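You operate a simulated robot arm through the tools that you are given. There is no shell and no other tool.

Carry out the task below with a simulated robot arm. There is one attempt and no reset: what you move stays moved.

TASK
Start up the heel press and set it to 5 bar.
Fine: stop button out, air on, main switch on, then the yellow button till the green lamp is lit.

It is judged by the outcome, as a careful person would: the job done as asked, and still so three seconds after it is handed in. It fails if anything else is knocked over, pushed out of place, dropped, spilled or broken.

THE ROBOT
A 7-joint arm with a two-finger parallel gripper, fixed in place. Base frame: the origin is at the foot of the arm, x ahead of it, y to its left, z up. Units: mm, degrees, N and s.
Its first joint turns from -149.0 to 149.0 degrees. Payload 3.43 kg.
Tool frame: the origin (TCP) lies between the finger pads and is the grasp point; the fingertips stand 30 mm ahead of it; z points along the fingers, y is the line along which they close. The gripper opens to 94 mm. The fingers are 28 mm wide and 10 mm thick; the gripper's body (50 by 96 mm) begins 55 mm behind the TCP.
Orientation is told as [roll, pitch, yaw] about the base's x, y, z axes, in that order, counted from this pose: with the fingers straight down and closing along the base's y, the tool's x points along the base's -x, its y along +y and its z along -z.

THE INTERFACE
- The arm moves only by the tool arm_command. Its argument "moves" is a list of rows, each a list of 3 entries, a list of its own where there are three numbers: the finger opening in mm, from 0 to 94, then the shift along the tool's x, y, z in units of 30 mm (1.0 is 30 mm), then the turn, a rotation vector about the tool's x, y, z in units of 6 degrees (1.0 is 6 degrees). In form: [[jaw, [dx, dy, dz], [wx, wy, wz]], ...]. A call has 1 to 20 rows; each row shifts and turns the commanded pose from where the row before left it, along the tool's axes as they then stand. A call with a number of a shift or a turn outside -1 to 1 is refused whole. A row lasts 0.2 s, in which the tool goes at most 50 mm and 8.6 degrees; a call with a longer step from one row to the next is refused whole, and so is a gripper value outside its range. A pose out of reach is approached as far as the arm can. The call stops where the force on the tool passes 50 N (or 10 N more than at its start, if that is more) or the arm is blocked; 0.2 s more then pass. The fingers move at their own pace (about 45 mm/s each) and stop on an object; they squeeze with about 29 N. The grip force told is the motor's: it shows also when the fingers shut on nothing. Time passes only in rows, and 0.2 s behind the last, so rows that do not move let the fingers close. It gives the time, the measured TCP pose, the force on the tool (base axes), the opening and the grip force at its end, in the units of the frame above (readings bear some noise), with the torque about the TCP (base axes, N m) and any sound that the robot's microphone picked up.
- Cameras (640 x 400 px; columns grow to the right, rows downward): "scene" is fixed at [48.4, -650.2, 1257.4]; the picture's right is [0.50, -0.87, 0.00], its down [-0.40, -0.23, -0.89] and it looks along [0.77, 0.44, -0.47] (base axes); focal length 334 px, centre (320, 200). "wrist" rides on the gripper at [76, 14, -102] in the tool frame; the picture's right is [-0.18, 0.98, 0.00], its down [-0.75, -0.14, -0.64] and it looks along [-0.63, -0.12, 0.77] (tool axes); focal length 243 px, centre (320, 200). There is no depth. A picture from a camera that has moved, and an enlarged one, comes with that camera's place and axes in the base frame and with its lens.
- grab_frame(camera): a new picture of that camera. The clock stands still meanwhile.
- zoom(camera, box): a new picture of the part [left, top, right, bottom] of that camera's present view, enlarged. The clock stands still meanwhile.
- finish_job(): hands the job in; it is judged then, once.

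Places have to be worked out from the pictures, the camera data and where the tool is seen. Open the gripper and draw the arm clear of the work before you hand the job in, unless the task says otherwise.

The tools are called after "Request:" by a JSON object that holds its "fn" and its "kwargs". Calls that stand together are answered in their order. arm_command: Moves the arm, as the interface text tells. Its arguments: {"type":"object","properties":{"moves":{"type":"array"}},"required":["moves"]} The other tools are called the same way: grab_frame (camera) takes a picture; zoom (camera, box) takes an enlarged picture of a part of a camera's view; finish_job () hands the job in.

At the start:

```text
time_s: 0.0
position: [800.3, -145.7, 940.1]
tcp_rot: [0.0, -0.1, 0.1]
contact_force: [-0.7, 0.3, -1.1]
ft_torque: [0.02, -0.01, 0.03]
opening: 94.2
grasp_force: 0.0
```

scene: 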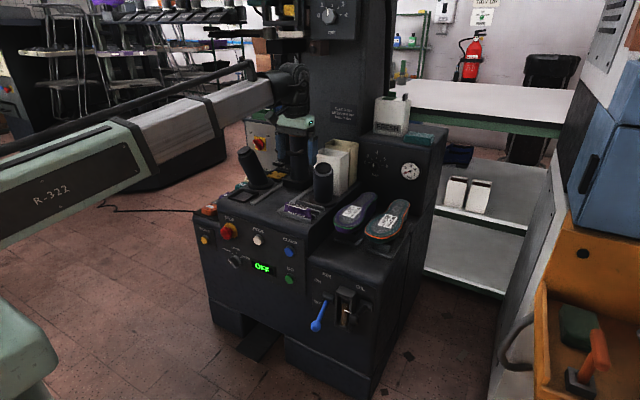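
wrist: 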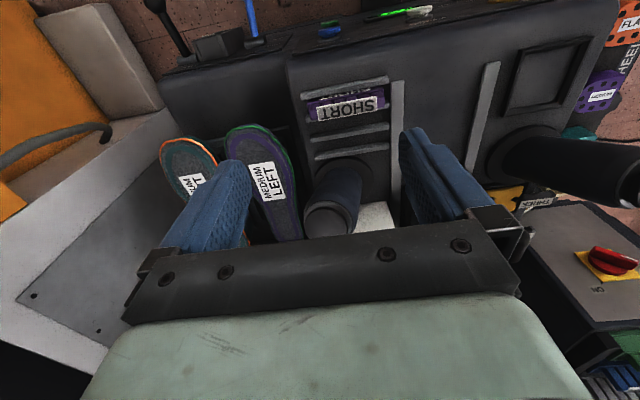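

The pictures show a press with a control panel, a blue air lever, a gauge and a main switch on a side box. I'll enlarge the details before moving anything.

Request:
{"fn": "zoom", "kwargs": {"camera": "scene", "box": [190, 200, 320, 290]}}

Request:
{"fn": "zoom", "kwargs": {"camera": "scene", "box": [290, 240, 420, 340]}}

Request:
{"fn": "zoom", "kwargs": {"camera": "scene", "box": [230, 110, 330, 180]}}

Request:
{"fn": "zoom", "kwargs": {"camera": "scene", "box": [310, 80, 450, 190]}}

Request:
{"fn": "zoom", "kwargs": {"camera": "scene", "box": [260, 0, 400, 90]}}

Request:
{"fn": "zoom", "kwargs": {"camera": "wrist", "box": [140, 0, 460, 140]}}

Request:
{"fn": "zoom", "kwargs": {"camera": "wrist", "box": [440, 160, 640, 400]}}

```text
4.44 times, centred on (255, 245) of scene
camera zoom: at [48.4, -650.2, 1257.4], right [0.5, -0.87, 0.0], down [-0.4, -0.23, -0.89], along [0.77, 0.44, -0.47], focal length 1482 px, centre (609, 0)
```

zoom: 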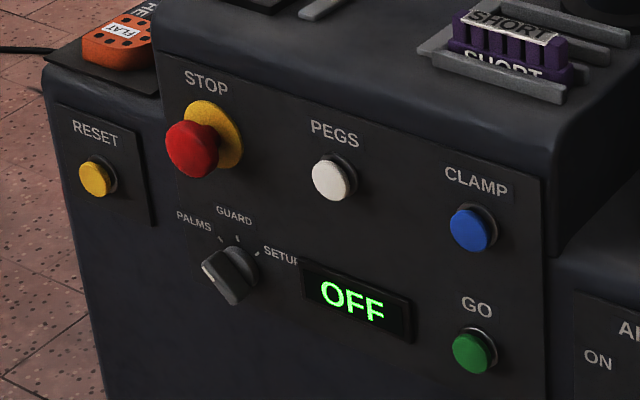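

```text
4.00 times, centred on (355, 290) of scene
camera zoom: at [48.4, -650.2, 1257.4], right [0.5, -0.87, 0.0], down [-0.4, -0.23, -0.89], along [0.77, 0.44, -0.47], focal length 1334 px, centre (180, -160)
```

zoom: 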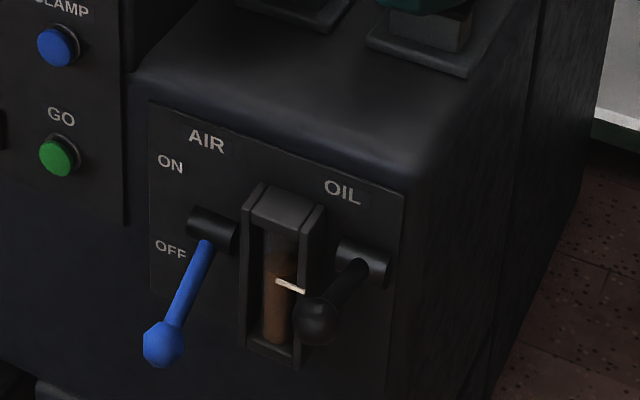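

```text
5.71 times, centred on (280, 145) of scene
camera zoom: at [48.4, -650.2, 1257.4], right [0.5, -0.87, 0.0], down [-0.4, -0.23, -0.89], along [0.77, 0.44, -0.47], focal length 1906 px, centre (549, 514)
```

zoom: 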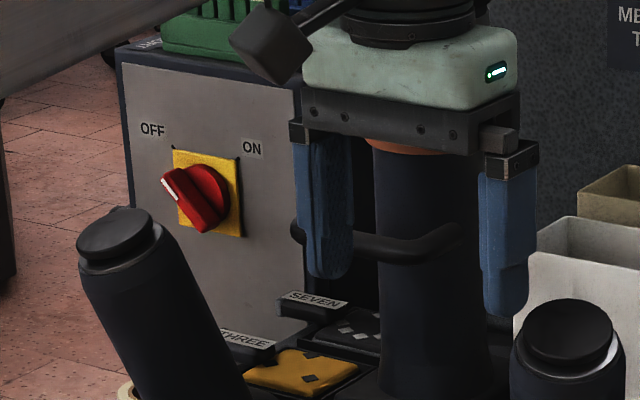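

```text
3.64 times, centred on (380, 135) of scene
camera zoom: at [48.4, -650.2, 1257.4], right [0.5, -0.87, 0.0], down [-0.4, -0.23, -0.89], along [0.77, 0.44, -0.47], focal length 1213 px, centre (102, 436)
```

zoom: 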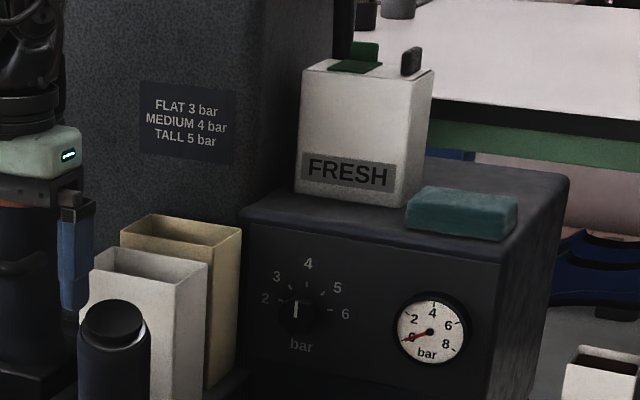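

```text
4.44 times, centred on (330, 45) of scene
camera zoom: at [48.4, -650.2, 1257.4], right [0.5, -0.87, 0.0], down [-0.4, -0.23, -0.89], along [0.77, 0.44, -0.47], focal length 1482 px, centre (276, 889)
```

zoom: 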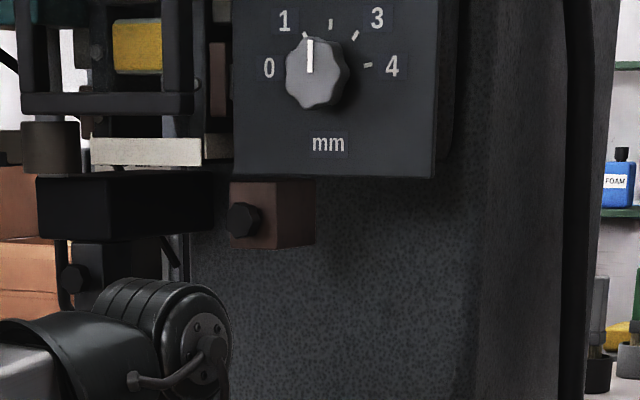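

```text
2.00 times, centred on (300, 70) of wrist
camera zoom: at [724.1, -132.0, 1043.1], right [0.18, 0.98, 0.0], down [0.75, -0.14, 0.64], along [0.63, -0.12, -0.77], focal length 485 px, centre (360, 460)
```

zoom: 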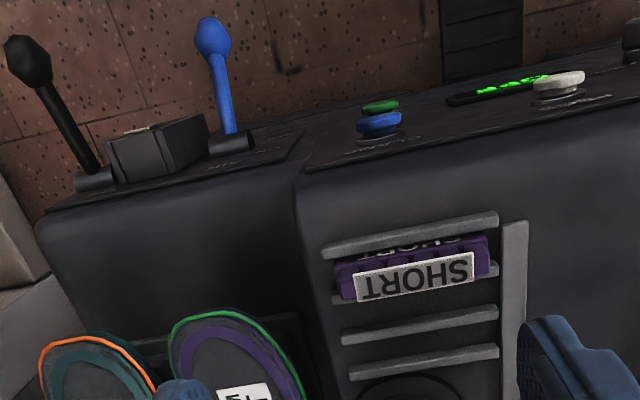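

```text
1.67 times, centred on (540, 280) of wrist
camera zoom: at [724.1, -132.0, 1043.1], right [0.18, 0.98, 0.0], down [0.75, -0.14, 0.64], along [0.63, -0.12, -0.77], focal length 404 px, centre (-47, 67)
```

zoom: 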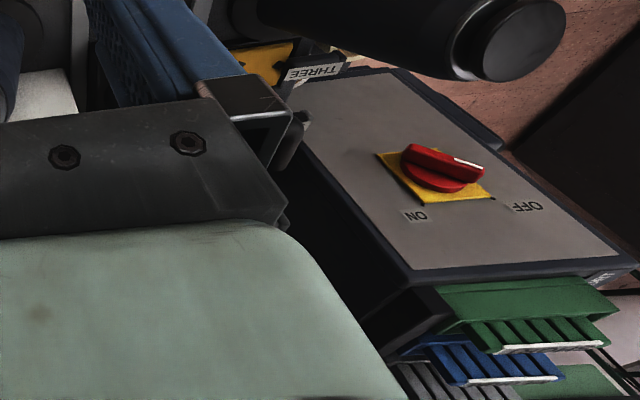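

The panel faces the robot at about x≈770. The stop, reset, air lever, pressure knob and main switch are all on surfaces facing -x. I'll draw the tool back clear of the press first, then look again.

Request:
{"fn": "arm_command", "kwargs": {"moves": [[94, [0.5, 0, -0.5], [0, 0, 0]], [94, [1, 0, 0], [0, 0, 0]], [94, [1, 0, 0], [0, 0, 0]], [94, [1, 0, 0], [0, 0, 0]], [94, [1, 0, 0], [0, 0, 0]], [94, [1, 0, 0], [0, 0, 0]], [94, [1, 0, 0], [0, 0, 0]], [94, [1, 0, 0], [0, 0, 0]], [94, [0.5, 0, 0], [0, 0, 0]]]}}

```text
time_s: 2.0
position: [560.5, -147.3, 953.9]
tcp_rot: [0.0, 0.0, 0.0]
contact_force: [0.7, 0.7, 0.2]
ft_torque: [0.0, -0.02, -0.01]
opening: 94.2
grasp_force: 0.1
```

The tool is back at x=560, so I'll take pictures from both cameras for triangulation.

Request:
{"fn": "grab_frame", "kwargs": {"camera": "wrist"}}

Request:
{"fn": "grab_frame", "kwargs": {"camera": "scene"}}

```text
taken
camera wrist: at [483.5, -133.5, 1056.4], right [0.18, 0.98, 0.0], down [0.75, -0.14, 0.64], along [0.63, -0.12, -0.77], focal length 243 px, centre (320, 200)
```

wrist: 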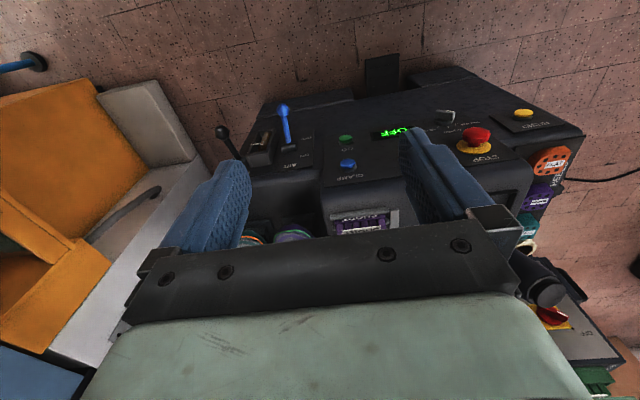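

```text
taken
```

scene: 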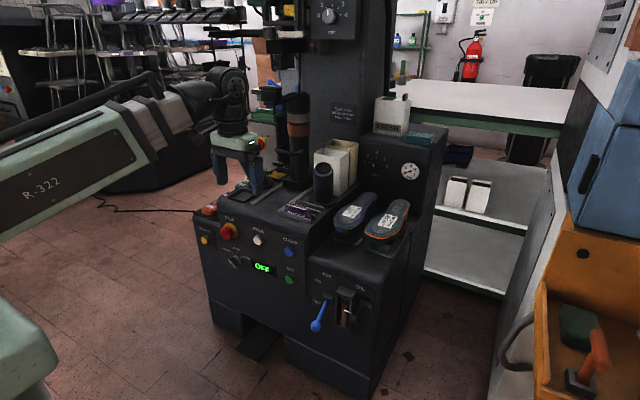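

Both views agree with my geometry so far. Next I'll tip the tool up to point along +x by turning about the tool's y, holding the TCP still.

Request:
{"fn": "arm_command", "kwargs": {"moves": [[94, [0, 0, 0], [0, -1, 0]], [94, [0, 0, 0], [0, -1, 0]], [94, [0, 0, 0], [0, -1, 0]], [94, [0, 0, 0], [0, -1, 0]], [94, [0, 0, 0], [0, -1, 0]], [94, [0, 0, 0], [0, -1, 0]], [94, [0, 0, 0], [0, -1, 0]], [94, [0, 0, 0], [0, -1, 0]], [94, [0, 0, 0], [0, -1, 0]], [94, [0, 0, 0], [0, -1, 0]], [94, [0, 0, 0], [0, -1, 0]], [94, [0, 0, 0], [0, -1, 0]], [94, [0, 0, 0], [0, -1, 0]], [94, [0, 0, 0], [0, -1, 0]], [94, [0, 0, 0], [0, -1, 0]]]}}

```text
time_s: 5.2
position: [715.0, -204.7, 993.4]
tcp_rot: [-106.3, -90.0, 106.3]
contact_force: [0.1, -0.1, 0.2]
ft_torque: [-0.02, 0.0, -0.02]
opening: 94.1
grasp_force: 0.0
out of reach, approached as far as the arm can: row 3, 4, 5, 6, 7, 8, 9, 10, 11, 12, 13, 14
```

The orientation is reached, but x=560 is too close in for a horizontal tool. I'll move the commanded pose forward along the tool z and check where it settles.

Request:
{"fn": "arm_command", "kwargs": {"moves": [[94, [0, 0, 1], [0, 0, 0]], [94, [0, 0, 1], [0, 0, 0]], [94, [0, 0, 1], [0, 0, 0]], [94, [0, 0, 1], [0, 0, 0]], [94, [0, 0, 1], [0, 0, 0]], [94, [0, 0, 0], [0, 0, 0]]]}}

Request:
{"fn": "grab_frame", "kwargs": {"camera": "wrist"}}

Request:
{"fn": "grab_frame", "kwargs": {"camera": "scene"}}

```text
time_s: 6.6
position: [862.3, -204.0, 993.6]
tcp_rot: [-130.9, -90.1, 130.9]
contact_force: [0.2, -0.6, 0.3]
ft_torque: [0.01, 0.01, 0.03]
opening: 94.1
grasp_force: 0.1
```

```text
taken
camera wrist: at [759.3, -191.8, 917.8], right [0.0, 0.98, 0.18], down [-0.64, -0.14, 0.75], along [0.77, -0.12, 0.63], focal length 243 px, centre (320, 200)
```

wrist: 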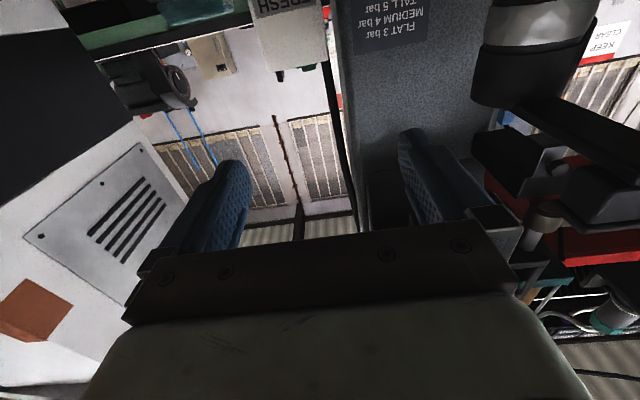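

```text
taken
```

scene: 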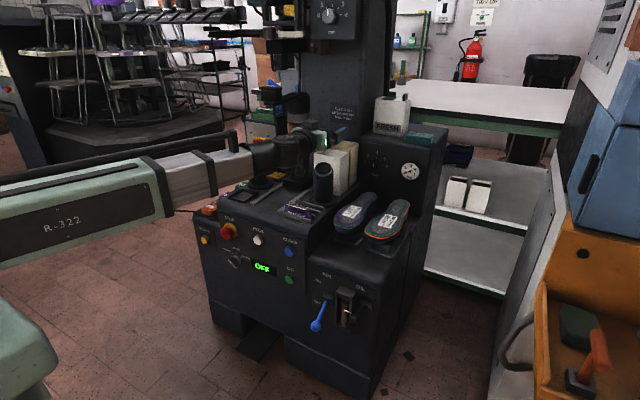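

The command follows the achieved pose, now at x=862. I'll back off and roll 180° about the tool's z so the wrist camera is above and looks down onto the panel.

Request:
{"fn": "arm_command", "kwargs": {"moves": [[94, [0, 0, -1], [0, 0, 0]], [94, [0, 0, -1], [0, 0, 0]], [94, [0, 0, -1], [0, 0, 0]], [94, [0, 0, -0.8], [0, 0, 0]], [94, [0, 0, 0], [0, 0, 1]], [94, [0, 0, 0], [0, 0, 1]], [94, [0, 0, 0], [0, 0, 1]], [94, [0, 0, 0], [0, 0, 1]], [94, [0, 0, 0], [0, 0, 1]], [94, [0, 0, 0], [0, 0, 1]], [94, [0, 0, 0], [0, 0, 1]], [94, [0, 0, 0], [0, 0, 1]], [94, [0, 0, 0], [0, 0, 1]], [94, [0, 0, 0], [0, 0, 1]], [94, [0, 0, 0], [0, 0, 1]], [94, [0, 0, 0], [0, 0, 1]], [94, [0, 0, 0], [0, 0, 1]], [94, [0, 0, 0], [0, 0, 1]], [94, [0, 0, 0], [0, 0, 1]]]}}

Request:
{"fn": "grab_frame", "kwargs": {"camera": "wrist"}}

```text
time_s: 10.6
position: [751.7, -205.6, 995.1]
tcp_rot: [90.0, 0.1, -90.1]
contact_force: [0.4, -0.2, -0.4]
ft_torque: [0.01, 0.0, -0.03]
opening: 93.9
grasp_force: 0.0
```

```text
taken
camera wrist: at [648.3, -129.2, 1008.9], right [0.0, -0.19, 0.98], down [-0.64, -0.75, -0.14], along [0.77, -0.63, -0.12], focal length 243 px, centre (320, 200)
```

wrist: 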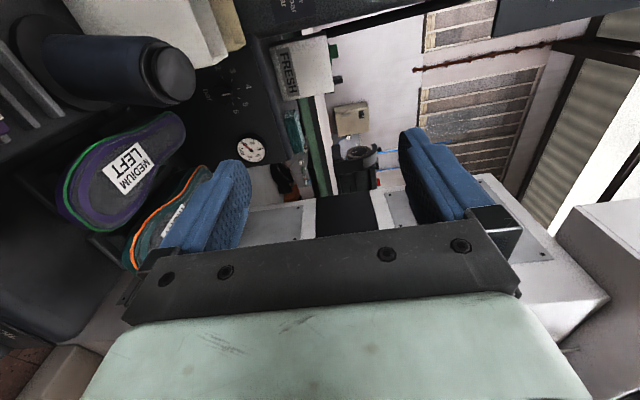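

The first 90° went fine and the camera is now on the +y side. I'll continue with another 90° to bring it on top.

Request:
{"fn": "arm_command", "kwargs": {"moves": [[94, [0, 0, 0], [0, 0, 1]], [94, [0, 0, 0], [0, 0, 1]], [94, [0, 0, 0], [0, 0, 1]], [94, [0, 0, 0], [0, 0, 1]], [94, [0, 0, 0], [0, 0, 1]], [94, [0, 0, 0], [0, 0, 1]], [94, [0, 0, 0], [0, 0, 1]], [94, [0, 0, 0], [0, 0, 1]], [94, [0, 0, 0], [0, 0, 1]], [94, [0, 0, 0], [0, 0, 1]], [94, [0, 0, 0], [0, 0, 1]], [94, [0, 0, 0], [0, 0, 1]], [94, [0, 0, 0], [0, 0, 1]], [94, [0, 0, 0], [0, 0, 1]], [94, [0, 0, 0], [0, 0, 1]]]}}

Request:
{"fn": "grab_frame", "kwargs": {"camera": "wrist"}}

```text
time_s: 13.8
position: [750.0, -204.1, 993.6]
tcp_rot: [-99.0, 89.9, 80.9]
contact_force: [0.2, -0.3, 0.1]
ft_torque: [0.02, 0.0, 0.04]
opening: 93.9
grasp_force: 0.1
```

```text
taken
camera wrist: at [647.6, -219.5, 1070.3], right [0.0, -0.98, -0.19], down [-0.64, 0.14, -0.75], along [0.77, 0.12, -0.63], focal length 243 px, centre (320, 200)
```

wrist: 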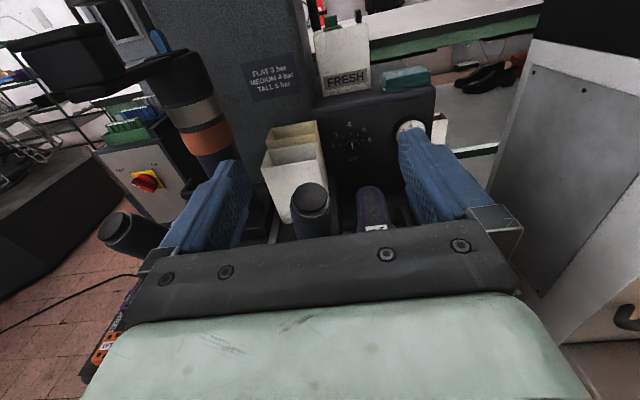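

Now the wrist view is upright (tool x is up, y is base −y, z is forward). I'll zoom on the main switch, pressure knob and gauge.

Request:
{"fn": "zoom", "kwargs": {"camera": "wrist", "box": [310, 100, 450, 190]}}

Request:
{"fn": "zoom", "kwargs": {"camera": "wrist", "box": [90, 120, 210, 220]}}

Request:
{"fn": "zoom", "kwargs": {"camera": "wrist", "box": [60, 0, 340, 175]}}

```text
4.44 times, centred on (380, 145) of wrist
camera zoom: at [647.6, -219.5, 1070.3], right [0.0, -0.98, -0.19], down [-0.64, 0.14, -0.75], along [0.77, 0.12, -0.63], focal length 1078 px, centre (53, 444)
```

zoom: 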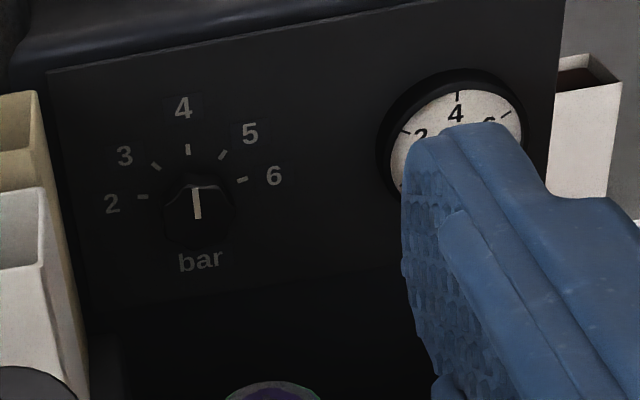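

```text
4.00 times, centred on (150, 170) of wrist
camera zoom: at [647.6, -219.5, 1070.3], right [0.0, -0.98, -0.19], down [-0.64, 0.14, -0.75], along [0.77, 0.12, -0.63], focal length 970 px, centre (1000, 320)
```

zoom: 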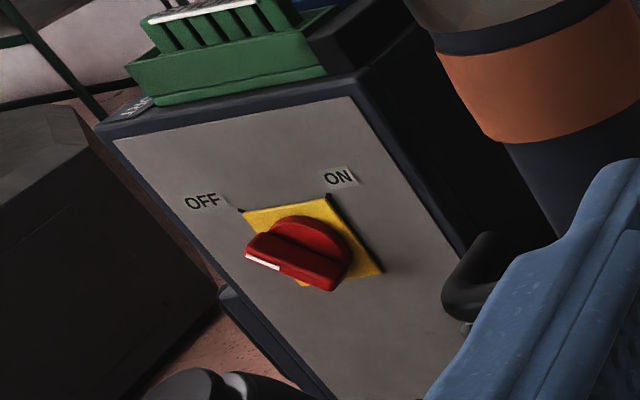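

```text
2.29 times, centred on (200, 88) of wrist
camera zoom: at [647.6, -219.5, 1070.3], right [0.0, -0.98, -0.19], down [-0.64, 0.14, -0.75], along [0.77, 0.12, -0.63], focal length 555 px, centre (594, 457)
```

zoom: 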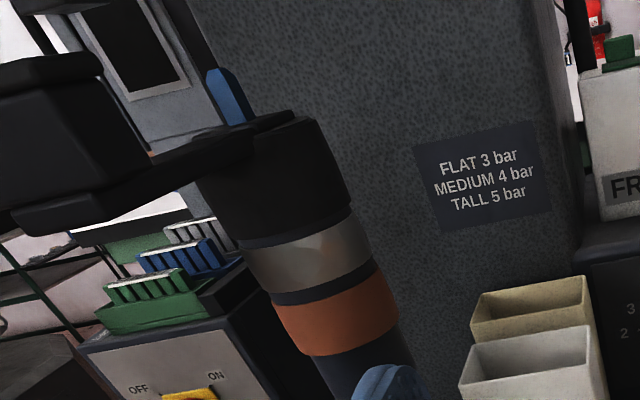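

The pressure knob points at 4 and must go to 5. Triangulated, it sits near (1163,-243,788) and the main switch near (1160,302,786). I'll move back and down for a look at the front panel.

Request:
{"fn": "arm_command", "kwargs": {"moves": [[94, [0, 0, -1], [0, 0, 0]], [94, [0, -0.5, -1], [0, 0, 0]], [94, [0, -0.5, -1], [0, 0, 0]], [94, [-0.5, -1, 0], [0, 0, 0]], [94, [-0.5, -1, 0], [0, 0, 0]], [94, [-0.5, -1, 0], [0, 0, 0]], [94, [-0.5, -1, 0], [0, 0, 0]], [94, [0, 0, 0], [0, 0, 0]]]}}

Request:
{"fn": "grab_frame", "kwargs": {"camera": "wrist"}}

Request:
{"fn": "grab_frame", "kwargs": {"camera": "scene"}}

```text
time_s: 15.6
position: [746.0, -90.4, 930.8]
tcp_rot: [150.3, 90.0, -29.6]
contact_force: [0.1, 0.4, -0.8]
ft_torque: [-0.02, 0.02, 0.0]
opening: 94.2
grasp_force: 0.1
out of reach, approached as far as the arm can: row 2, 3, 4, 5, 6, 7
```

```text
taken
camera wrist: at [642.4, -105.5, 1007.0], right [0.0, -0.98, -0.18], down [-0.64, 0.14, -0.75], along [0.77, 0.12, -0.63], focal length 243 px, centre (320, 200)
```

wrist: 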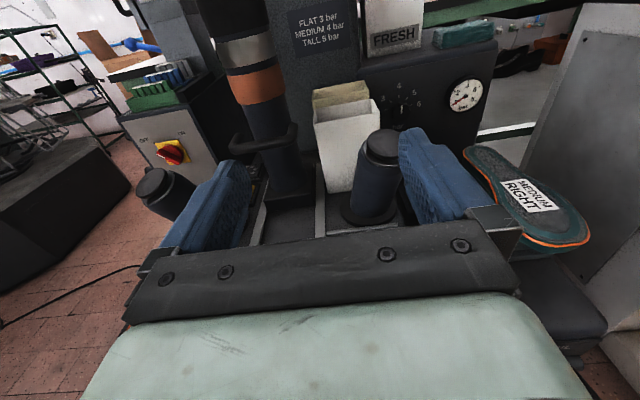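

```text
taken
```

scene: 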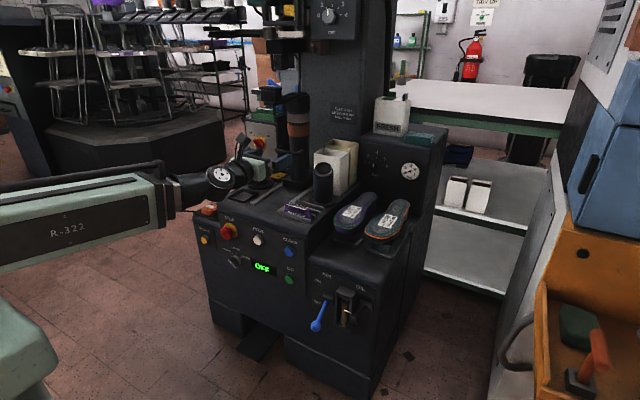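

A horizontal tool can't come nearer than about x=745, so I'll work the front panel with the tool tipped 45° down. I'll tilt it and move back over the panel front.

Request:
{"fn": "arm_command", "kwargs": {"moves": [[94, [0, 0, 0], [0, -1, 0]], [94, [0, 0, 0], [0, -1, 0]], [94, [0, 0, 0], [0, -1, 0]], [94, [0, 0, 0], [0, -1, 0]], [94, [0, 0, 0], [0, -1, 0]], [94, [0, 0, 0], [0, -1, 0]], [94, [0, 0, 0], [0, -1, 0]], [94, [0, 0, 0], [0, -0.5, 0]], [94, [-0.8, -1, -0.8], [0, 0, 0]], [94, [-0.8, -1, -0.8], [0, 0, 0]], [94, [-0.8, -1, -0.8], [0, 0, 0]], [94, [-0.8, -1, -0.8], [0, 0, 0]], [94, [0, 0, 0], [0, 0, 0]]]}}

Request:
{"fn": "grab_frame", "kwargs": {"camera": "wrist"}}

Request:
{"fn": "grab_frame", "kwargs": {"camera": "scene"}}

```text
time_s: 18.4
position: [691.0, -47.3, 932.9]
tcp_rot: [0.0, 45.1, -179.4]
contact_force: [-0.7, 0.4, -0.9]
ft_torque: [-0.01, 0.03, 0.03]
opening: 93.9
grasp_force: 0.1
out of reach, approached as far as the arm can: row 10, 11, 12
```

```text
taken
camera wrist: at [673.2, -62.4, 1058.7], right [-0.12, -0.98, -0.13], down [-0.99, 0.13, -0.08], along [0.1, 0.12, -0.99], focal length 243 px, centre (320, 200)
```

wrist: 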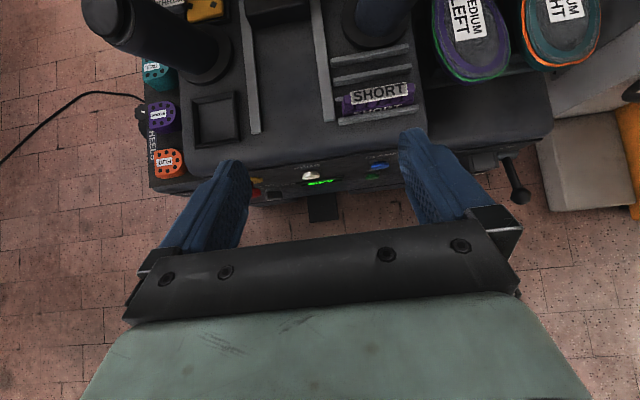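

```text
taken
```

scene: 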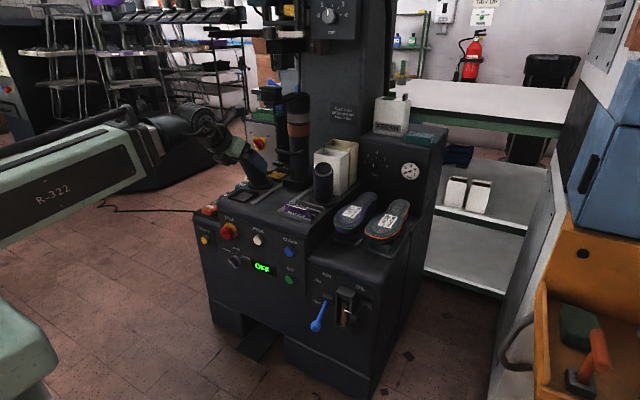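

With 45° tilt the inner limit is about x=690. For the front panel a tool-down pose with the camera on the robot side suits better. I'll roll back 180° about the tool z.

Request:
{"fn": "arm_command", "kwargs": {"moves": [[94, [0, 0, 0], [0, 0, -1]], [94, [0, 0, 0], [0, 0, -1]], [94, [0, 0, 0], [0, 0, -1]], [94, [0, 0, 0], [0, 0, -1]], [94, [0, 0, 0], [0, 0, -1]], [94, [0, 0, 0], [0, 0, -1]], [94, [0, 0, 0], [0, 0, -1]], [94, [0, 0, 0], [0, 0, -1]], [94, [0, 0, 0], [0, 0, -1]], [94, [0, 0, 0], [0, 0, -1]], [94, [0, 0, 0], [0, 0, -1]], [94, [0, 0, 0], [0, 0, -1]], [94, [0, 0, 0], [0, 0, -1]], [94, [0, 0, 0], [0, 0, -1]], [94, [0, 0, 0], [0, 0, -1]]]}}

Request:
{"fn": "arm_command", "kwargs": {"moves": [[94, [0, 0, 0], [0, 0, -1]], [94, [0, 0, 0], [0, 0, -1]], [94, [0, 0, 0], [0, 0, -1]], [94, [0, 0, 0], [0, 0, -1]], [94, [0, 0, 0], [0, 0, -1]], [94, [0, 0, 0], [0, 0, -1]], [94, [0, 0, 0], [0, 0, -1]], [94, [0, 0, 0], [0, 0, -1]], [94, [0, 0, 0], [0, 0, -1]], [94, [0, 0, 0], [0, 0, -1]], [94, [0, 0, 0], [0, 0, -1]], [94, [0, 0, 0], [0, 0, -1]], [94, [0, 0, 0], [0, 0, -1]], [94, [0, 0, 0], [0, 0, -1]], [94, [0, 0, 0], [0, 0, -1]]]}}

Request:
{"fn": "grab_frame", "kwargs": {"camera": "wrist"}}

```text
time_s: 21.6
position: [693.4, -46.4, 930.2]
tcp_rot: [45.0, -0.3, -89.9]
contact_force: [-0.3, -0.5, -0.3]
ft_torque: [0.03, 0.01, 0.01]
opening: 94.0
grasp_force: 0.0
```

```text
time_s: 24.8
position: [694.2, -46.5, 929.8]
tcp_rot: [-0.1, -44.9, 0.1]
contact_force: [0.2, -0.1, -0.3]
ft_torque: [-0.02, -0.03, 0.0]
opening: 94.2
grasp_force: 0.0
```

```text
taken
camera wrist: at [567.9, -33.1, 949.0], right [0.13, 0.98, 0.13], down [0.08, -0.14, 0.99], along [0.99, -0.12, -0.1], focal length 243 px, centre (320, 200)
```

wrist: 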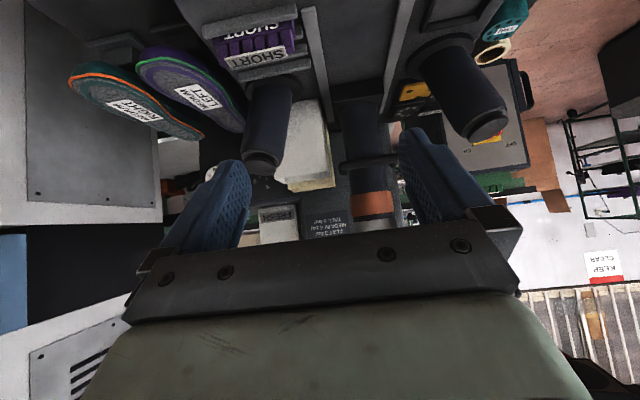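

At this tilt the camera looks straight ahead. I'll tip the tool fully down and move to about (545, 60, 800) to see the whole panel.

Request:
{"fn": "arm_command", "kwargs": {"moves": [[94, [0, 0, 0], [0, 1, 0]], [94, [0, 0, 0], [0, 1, 0]], [94, [0, 0, 0], [0, 1, 0]], [94, [0, 0, 0], [0, 1, 0]], [94, [0, 0, 0], [0, 1, 0]], [94, [0, 0, 0], [0, 1, 0]], [94, [0, 0, 0], [0, 1, 0]], [94, [0, 0, 0], [0, 0.5, 0]], [94, [1, 0.7, 0], [0, 0, 0]], [94, [1, 0.7, 0], [0, 0, 0]], [94, [1, 0.7, 0.5], [0, 0, 0]], [94, [1, 0.7, 0.8], [0, 0, 0]], [94, [1, 0.7, 1], [0, 0, 0]], [94, [0, 0, 1], [0, 0, 0]], [94, [0, 0, 1], [0, 0, 0]], [94, [0, 0, 0], [0, 0, 0]]]}}

Request:
{"fn": "grab_frame", "kwargs": {"camera": "wrist"}}

```text
time_s: 28.2
position: [554.5, 61.1, 801.0]
tcp_rot: [0.0, 0.1, 0.0]
contact_force: [0.9, 0.7, 0.1]
ft_torque: [0.02, 0.01, -0.01]
opening: 94.0
grasp_force: 0.0
out of reach, approached as far as the arm can: row 13, 15
```

```text
taken
camera wrist: at [477.9, 74.8, 903.9], right [0.18, 0.98, 0.0], down [0.75, -0.14, 0.64], along [0.63, -0.12, -0.77], focal length 243 px, centre (320, 200)
```

wrist: 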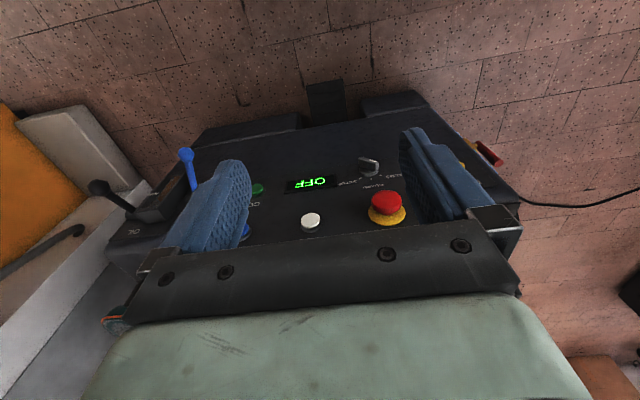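

I have a clear view of the panel now. I'll zoom on the stop button, yellow reset and the selector.

Request:
{"fn": "zoom", "kwargs": {"camera": "wrist", "box": [340, 150, 420, 230]}}

Request:
{"fn": "zoom", "kwargs": {"camera": "wrist", "box": [180, 130, 540, 250]}}

Request:
{"fn": "zoom", "kwargs": {"camera": "scene", "box": [195, 205, 265, 255]}}

```text
5.00 times, centred on (380, 190) of wrist
camera zoom: at [477.9, 74.8, 903.9], right [0.18, 0.98, 0.0], down [0.75, -0.14, 0.64], along [0.63, -0.12, -0.77], focal length 1213 px, centre (20, 250)
```

zoom: 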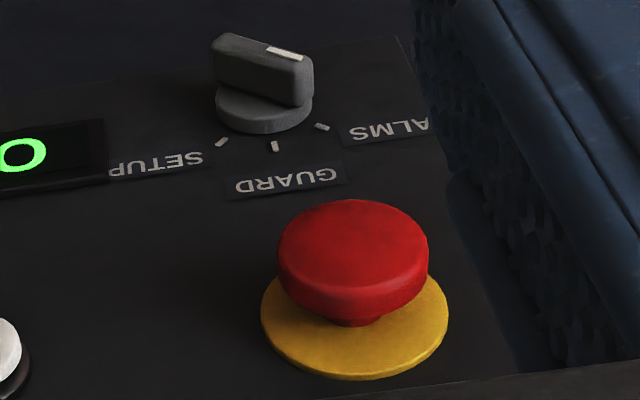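

```text
1.78 times, centred on (360, 190) of wrist
camera zoom: at [477.9, 74.8, 903.9], right [0.18, 0.98, 0.0], down [0.75, -0.14, 0.64], along [0.63, -0.12, -0.77], focal length 431 px, centre (249, 218)
```

zoom: 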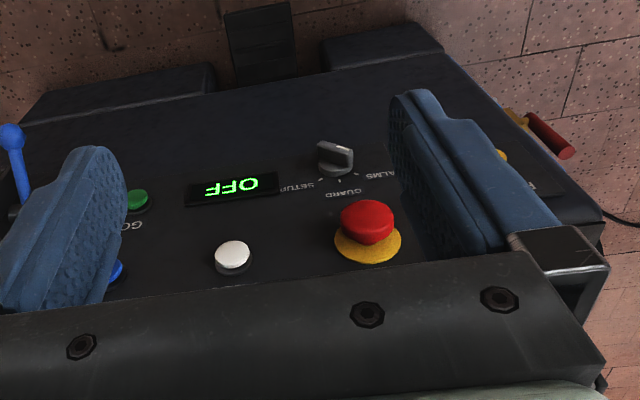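

```text
8.00 times, centred on (230, 230) of scene
camera zoom: at [48.4, -650.2, 1257.4], right [0.5, -0.87, 0.0], down [-0.4, -0.23, -0.89], along [0.77, 0.44, -0.47], focal length 2668 px, centre (1040, -40)
```

zoom: 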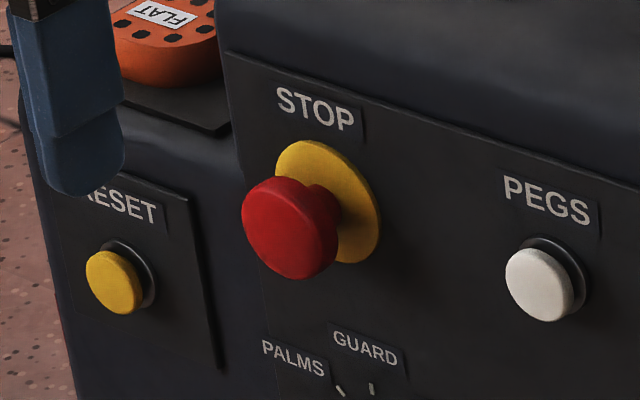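

There's also something red and yellow on the left side of the console, possibly a second stop. I'll shift to +y to look at it.

Request:
{"fn": "arm_command", "kwargs": {"moves": [[94, [0, 1, 0], [0, 0, 0]], [94, [0, 1, 0], [0, 0, 0]], [94, [0, 1, 0], [0, 0, 0]], [94, [0, 1, 0], [0, 0, 0]], [94, [0, 1, 0], [0, 0, 0]], [94, [0, 1, 0], [0, 0, 0]], [94, [0, 1, 0], [0, 0, 0]], [94, [0, 1, 0], [0, 0, 0]], [94, [0, 1, 0], [0, 0, 0]], [94, [0, 1, 0], [0, 0, 0]], [94, [0, 0, 0], [0, 0, 0]]]}}

Request:
{"fn": "grab_frame", "kwargs": {"camera": "wrist"}}

Request:
{"fn": "grab_frame", "kwargs": {"camera": "scene"}}

```text
time_s: 30.6
position: [554.9, 359.6, 802.1]
tcp_rot: [0.0, 0.1, 0.0]
contact_force: [-0.2, 0.3, 0.2]
ft_torque: [-0.01, 0.0, -0.01]
opening: 94.0
grasp_force: 0.1
```

```text
taken
camera wrist: at [478.5, 373.1, 905.7], right [0.18, 0.98, 0.0], down [0.75, -0.14, 0.64], along [0.63, -0.12, -0.77], focal length 243 px, centre (320, 200)
```

wrist: 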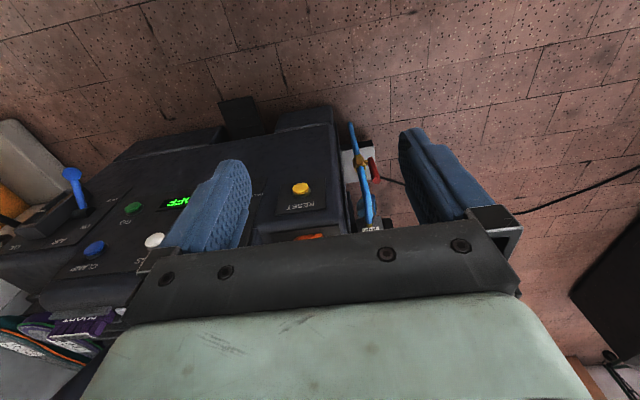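

```text
taken
```

scene: 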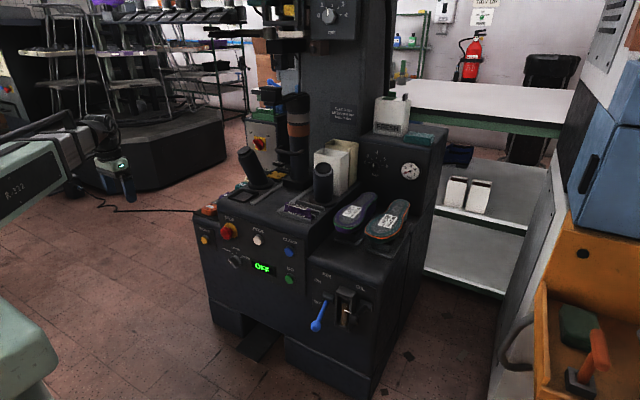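

Request:
{"fn": "zoom", "kwargs": {"camera": "wrist", "box": [330, 110, 410, 240]}}

Request:
{"fn": "zoom", "kwargs": {"camera": "wrist", "box": [240, 150, 340, 240]}}

```text
3.08 times, centred on (370, 175) of wrist
camera zoom: at [478.5, 373.1, 905.7], right [0.18, 0.98, 0.0], down [0.75, -0.14, 0.64], along [0.63, -0.12, -0.77], focal length 746 px, centre (166, 277)
```

zoom: 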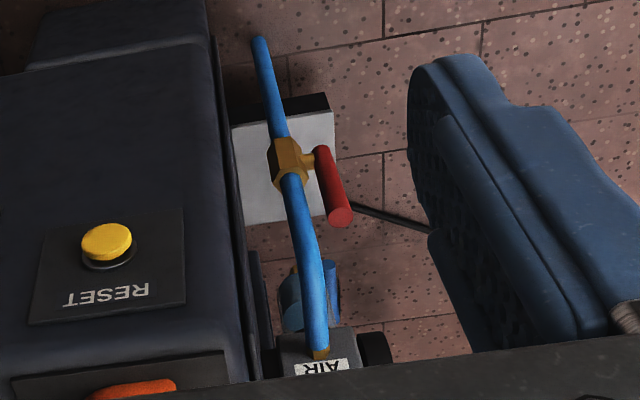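

```text
4.44 times, centred on (290, 195) of wrist
camera zoom: at [478.5, 373.1, 905.7], right [0.18, 0.98, 0.0], down [0.75, -0.14, 0.64], along [0.63, -0.12, -0.77], focal length 1078 px, centre (453, 222)
```

zoom: 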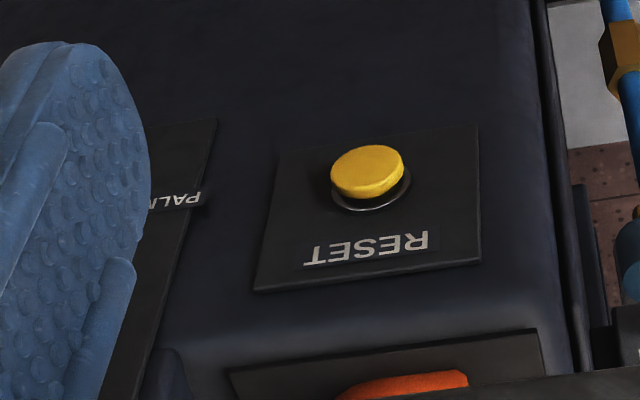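

The side item is a supply ball valve on a vertical blue pipe. Its red handle also runs vertically, parallel to the pipe, so it is already open and I'll leave it. The stop head is at about (746,134,600) and reset at about (760,279,517). Next I'll cross over to look at the air lever.

Request:
{"fn": "arm_command", "kwargs": {"moves": [[94, [0, -1, 0], [0, 0, 0]], [94, [0, -1, 0], [0, 0, 0]], [94, [0, -1, 0], [0, 0, 0]], [94, [0, -1, 0], [0, 0, 0]], [94, [0, -1, 0], [0, 0, 0]], [94, [0, -1, 0], [0, 0, 0]], [94, [0, -1, 0], [0, 0, 0]], [94, [0, -1, 0], [0, 0, 0]], [94, [-0.2, -1, 0], [0, 0, 0]], [94, [-0.2, -1, 0], [0, 0, 0]], [94, [-0.2, -1, 0], [0, 0, 0]], [94, [-0.2, -1, 0], [0, 0, 0]], [94, [0, -1, 0], [0, 0, 0]], [94, [0, -1, 0], [0, 0, 0]], [94, [0, -1, 0], [0, 0, 0]], [94, [0, -1, 0], [0, 0, 0]], [94, [0, -1, 0.5], [0, 0, 0]], [94, [0, -1, 1], [0, 0, 0]], [94, [0, -1, 1], [0, 0, 0]], [94, [0, -1, 1], [0, 0, 0]]]}}

Request:
{"fn": "grab_frame", "kwargs": {"camera": "wrist"}}

```text
time_s: 34.8
position: [577.0, -243.3, 698.8]
tcp_rot: [0.0, 0.0, 0.0]
contact_force: [0.5, 0.2, -0.4]
ft_torque: [-0.01, 0.01, 0.01]
opening: 93.8
grasp_force: 0.1
```

```text
taken
camera wrist: at [501.3, -229.7, 801.0], right [0.18, 0.98, 0.0], down [0.75, -0.14, 0.64], along [0.63, -0.12, -0.77], focal length 243 px, centre (320, 200)
```

wrist: 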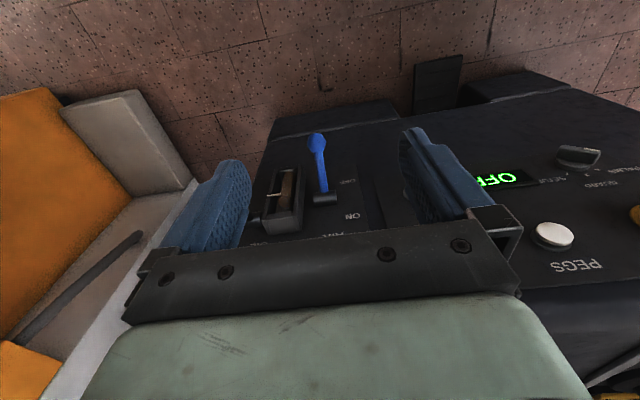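

Request:
{"fn": "zoom", "kwargs": {"camera": "wrist", "box": [240, 120, 400, 240]}}

Request:
{"fn": "zoom", "kwargs": {"camera": "wrist", "box": [460, 120, 640, 240]}}

Request:
{"fn": "zoom", "kwargs": {"camera": "scene", "box": [300, 260, 400, 340]}}

```text
3.33 times, centred on (320, 180) of wrist
camera zoom: at [501.3, -229.7, 801.0], right [0.18, 0.98, 0.0], down [0.75, -0.14, 0.64], along [0.63, -0.12, -0.77], focal length 809 px, centre (320, 267)
```

zoom: 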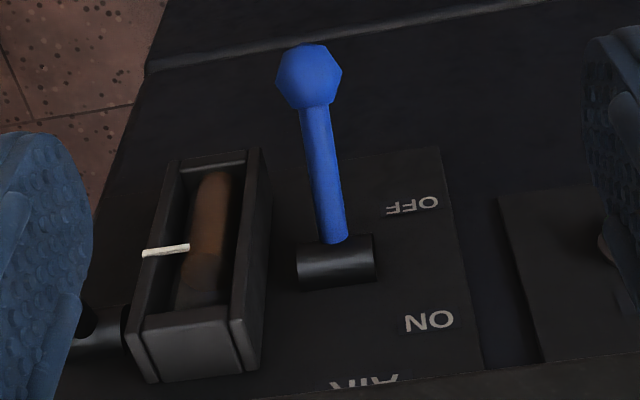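

```text
3.33 times, centred on (550, 180) of wrist
camera zoom: at [501.3, -229.7, 801.0], right [0.18, 0.98, 0.0], down [0.75, -0.14, 0.64], along [0.63, -0.12, -0.77], focal length 809 px, centre (-447, 267)
```

zoom: 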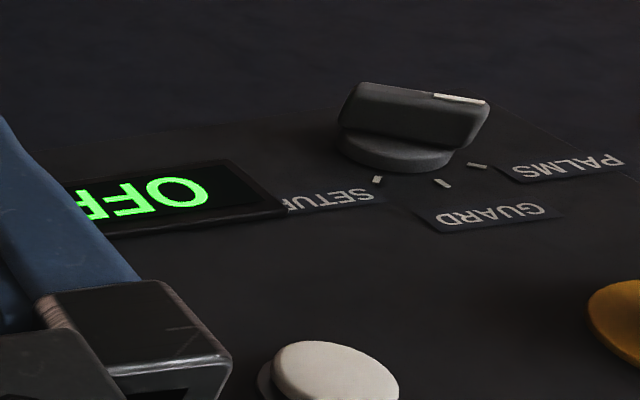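

```text
5.00 times, centred on (350, 300) of scene
camera zoom: at [48.4, -650.2, 1257.4], right [0.5, -0.87, 0.0], down [-0.4, -0.23, -0.89], along [0.77, 0.44, -0.47], focal length 1668 px, centre (170, -300)
```

zoom: 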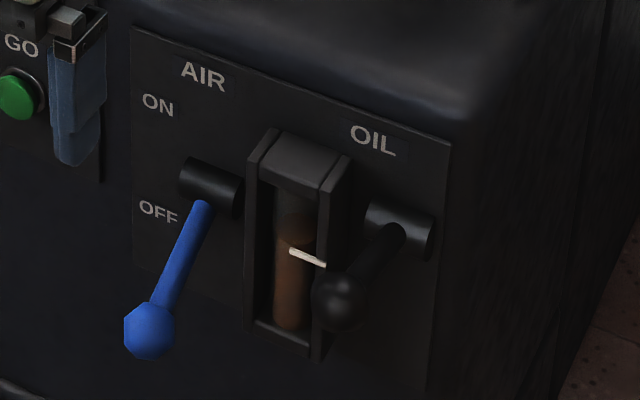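

The selector is at PALMS and the oil level is above its mark, so I'll leave both. The air lever ball is at about (686,-271,423) with its pivot near (768,-271,477). I'll go above the ball and descend with fingers part open.

Request:
{"fn": "arm_command", "kwargs": {"moves": [[70, [-0.91, -0.23, 0], [0, 0, 0]], [70, [-0.91, -0.23, 0], [0, 0, 0]], [70, [-0.91, -0.23, 0], [0, 0, 0]], [70, [-0.91, -0.23, 0], [0, 0, 0]], [70, [0, 0, 1], [0, 0, 0]], [70, [0, 0, 1], [0, 0, 0]], [70, [0, 0, 1], [0, 0, 0]], [70, [0, 0, 1], [0, 0, 0]], [70, [0, 0, 1], [0, 0, 0]], [70, [0, 0, 1], [0, 0, 0]], [70, [0, 0, 0], [0, 0, 0]]]}}

Request:
{"fn": "grab_frame", "kwargs": {"camera": "wrist"}}

Request:
{"fn": "zoom", "kwargs": {"camera": "scene", "box": [240, 200, 420, 340]}}

```text
time_s: 37.2
position: [687.7, -266.5, 517.2]
tcp_rot: [0.1, 0.0, 0.0]
contact_force: [0.1, 0.1, 0.5]
ft_torque: [-0.02, 0.02, 0.0]
opening: 69.9
grasp_force: 0.0
```

```text
taken
camera wrist: at [612.2, -254.1, 620.3], right [0.18, 0.98, 0.0], down [0.75, -0.14, 0.64], along [0.63, -0.12, -0.77], focal length 243 px, centre (320, 200)
```

wrist: 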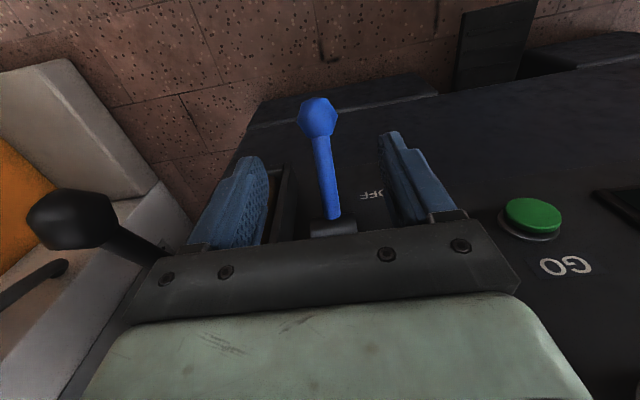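

```text
2.86 times, centred on (330, 270) of scene
camera zoom: at [48.4, -650.2, 1257.4], right [0.5, -0.87, 0.0], down [-0.4, -0.23, -0.89], along [0.77, 0.44, -0.47], focal length 953 px, centre (291, 0)
```

zoom: 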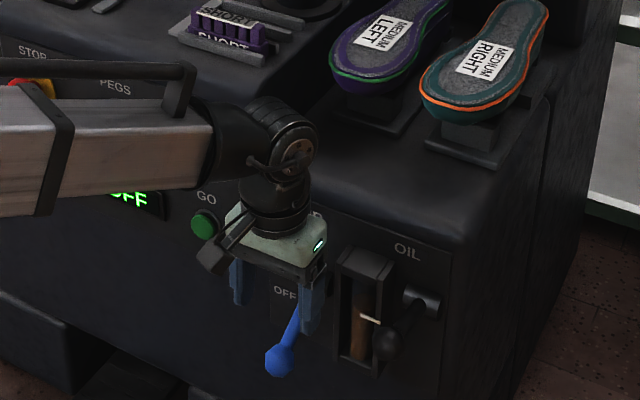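

The ball is confirmed near (686,-271,423) and lies between the fingers' lines. I'll descend around it and close gently.

Request:
{"fn": "arm_command", "kwargs": {"moves": [[70, [0, -0.13, 1], [0, 0, 0]], [70, [0, 0, 1], [0, 0, 0]], [70, [0, 0, 0.9], [0, 0, 0]], [70, [0, 0, 0], [0, 0, 0]]]}}

Request:
{"fn": "grab_frame", "kwargs": {"camera": "wrist"}}

```text
time_s: 38.2
position: [687.6, -271.8, 431.2]
tcp_rot: [0.0, 0.0, 0.0]
contact_force: [-0.6, 0.1, 0.1]
ft_torque: [-0.02, 0.0, 0.0]
opening: 70.1
grasp_force: 0.0
```

```text
taken
camera wrist: at [611.8, -258.6, 534.0], right [0.18, 0.98, 0.0], down [0.75, -0.14, 0.64], along [0.63, -0.12, -0.77], focal length 243 px, centre (320, 200)
```

wrist: 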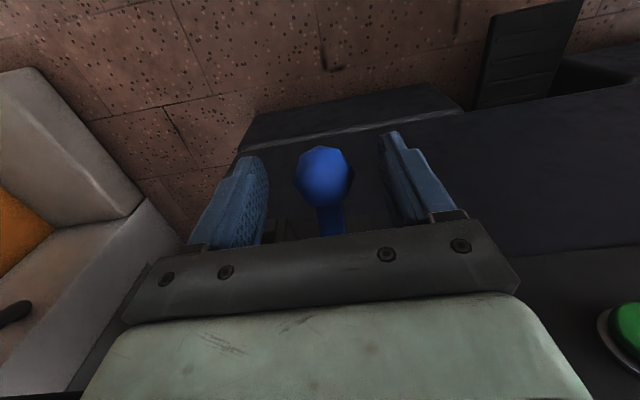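

The ball sits between the pads. I'll close the fingers on it.

Request:
{"fn": "arm_command", "kwargs": {"moves": [[40, [0, 0, 0], [0, 0, 0]], [30, [0, 0, 0], [0, 0, 0]], [20, [0, 0, 0], [0, 0, 0]], [20, [0, 0, 0], [0, 0, 0]], [20, [0, 0, 0], [0, 0, 0]]]}}

```text
time_s: 39.4
position: [687.7, -269.9, 432.4]
tcp_rot: [0.2, -0.1, -0.1]
contact_force: [1.5, 28.6, -2.0]
ft_torque: [0.26, 0.18, 0.08]
opening: 33.2
grasp_force: 45.1
```

The ball is held at 33 mm, but there's 28 N sideways, so the tool is slightly off-centre. I'll shift +y a little to relieve it.

Request:
{"fn": "arm_command", "kwargs": {"moves": [[20, [0, 0.04, 0], [0, 0, 0]], [20, [0, 0.03, 0], [0, 0, 0]], [20, [0, 0, 0], [0, 0, 0]]]}}

```text
time_s: 40.2
position: [688.2, -270.9, 430.8]
tcp_rot: [0.0, -0.1, -0.2]
contact_force: [1.3, 17.3, 5.3]
ft_torque: [0.38, -0.08, -0.13]
opening: 33.4
grasp_force: 44.9
```

The sideways load dropped to 17 N. I'll shift a little more.

Request:
{"fn": "arm_command", "kwargs": {"moves": [[20, [0, 0.05, 0], [0, 0, 0]], [20, [0, 0.03, 0], [0, 0, 0]], [20, [0, 0, 0], [0, 0, 0]]]}}

```text
time_s: 41.0
position: [688.0, -270.0, 429.7]
tcp_rot: [-0.4, -0.2, 0.0]
contact_force: [-3.4, -25.4, 20.6]
ft_torque: [-0.4, -0.13, -0.12]
opening: 33.2
grasp_force: 45.2
```

The readings swing with sub-millimetre shifts, so I'll centre in between and begin lifting the lever along its arc, checking after a few steps.

Request:
{"fn": "arm_command", "kwargs": {"moves": [[20, [0, -0.03, 0], [0, 0, 0]], [20, [0.17, 0, -0.3], [0, 0, 0]], [20, [0.14, 0, -0.313], [0, 0, 0]], [20, [0.107, 0, -0.323], [0, 0, 0]], [20, [0.07, 0, -0.337], [0, 0, 0]], [20, [0, 0, 0], [0, 0, 0]]]}}

Request:
{"fn": "grab_frame", "kwargs": {"camera": "wrist"}}

```text
time_s: 42.4
position: [672.3, -269.1, 468.4]
tcp_rot: [-0.2, 0.2, 0.2]
contact_force: [-0.5, -26.1, -4.3]
ft_torque: [-0.33, 0.35, -0.1]
opening: 35.3
grasp_force: 12.9
```

```text
taken
camera wrist: at [596.6, -255.6, 571.5], right [0.18, 0.98, 0.0], down [0.75, -0.14, 0.64], along [0.63, -0.12, -0.77], focal length 243 px, centre (320, 200)
```

wrist: 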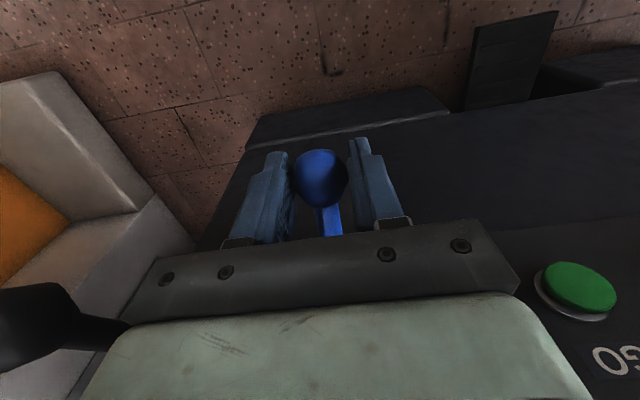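

The lever is following the grip and is now at about z 462. I'll continue up the arc.

Request:
{"fn": "arm_command", "kwargs": {"moves": [[20, [0.037, -0.03, -0.34], [0, 0, 0]], [20, [0, 0, -0.34], [0, 0, 0]], [20, [-0.037, 0, -0.34], [0, 0, 0]], [20, [-0.07, 0, -0.337], [0, 0, 0]], [20, [0, 0, 0], [0, 0, 0]]]}}

Request:
{"fn": "zoom", "kwargs": {"camera": "scene", "box": [270, 220, 400, 320]}}

Request:
{"fn": "grab_frame", "kwargs": {"camera": "wrist"}}

```text
time_s: 43.6
position: [675.3, -270.2, 509.4]
tcp_rot: [-0.2, 0.2, 0.1]
contact_force: [-1.0, -23.8, -3.0]
ft_torque: [-0.53, 0.39, -0.1]
opening: 33.3
grasp_force: 34.8
```

```text
4.00 times, centred on (335, 270) of scene
camera zoom: at [48.4, -650.2, 1257.4], right [0.5, -0.87, 0.0], down [-0.4, -0.23, -0.89], along [0.77, 0.44, -0.47], focal length 1334 px, centre (260, -80)
```

zoom: 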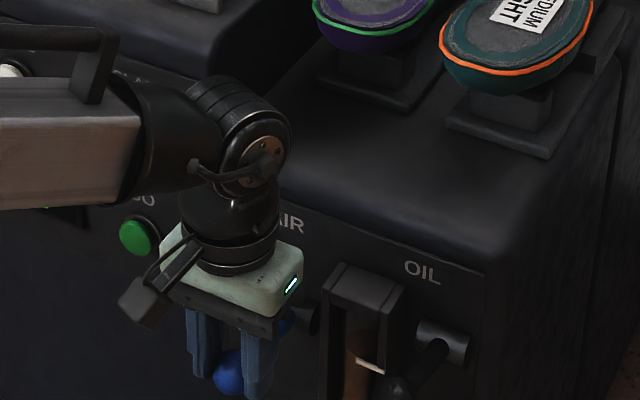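

```text
taken
camera wrist: at [598.5, -256.4, 612.4], right [0.18, 0.98, 0.0], down [0.75, -0.14, 0.64], along [0.63, -0.12, -0.77], focal length 243 px, centre (320, 200)
```

wrist: 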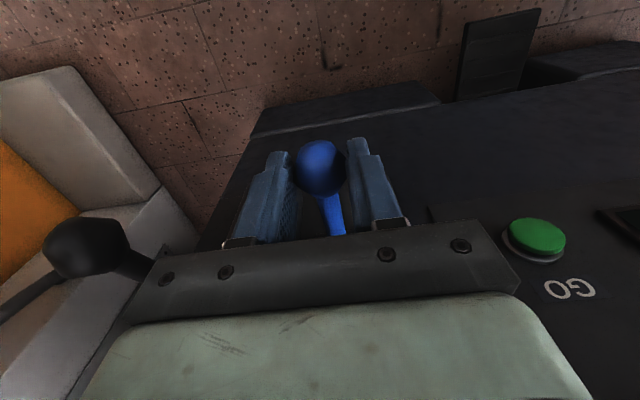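

The lever has followed to about z≈500 with the ball slightly toward the fingertips. I'll carry on upward until it stops.

Request:
{"fn": "arm_command", "kwargs": {"moves": [[20, [-0.07, 0, -0.337], [0, 0, 0]], [20, [-0.107, 0, -0.323], [0, 0, 0]], [20, [-0.14, 0, -0.313], [0, 0, 0]], [20, [-0.15, 0, -0.3], [0, 0, 0]], [20, [0, 0, 0], [0, 0, 0]]]}}

Request:
{"fn": "grab_frame", "kwargs": {"camera": "wrist"}}

```text
time_s: 44.8
position: [689.1, -269.9, 546.0]
tcp_rot: [-0.1, 0.4, 0.2]
contact_force: [-16.8, -19.0, -41.0]
ft_torque: [-0.35, 0.54, -0.06]
opening: 33.8
grasp_force: 44.8
```

```text
taken
camera wrist: at [612.9, -256.6, 648.8], right [0.18, 0.98, 0.0], down [0.76, -0.14, 0.64], along [0.63, -0.12, -0.77], focal length 243 px, centre (320, 200)
```

wrist: 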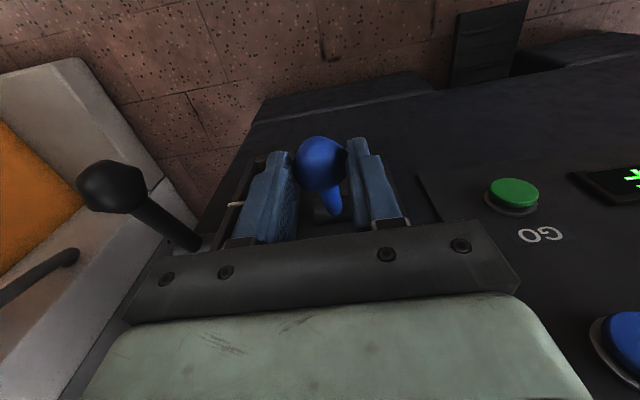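

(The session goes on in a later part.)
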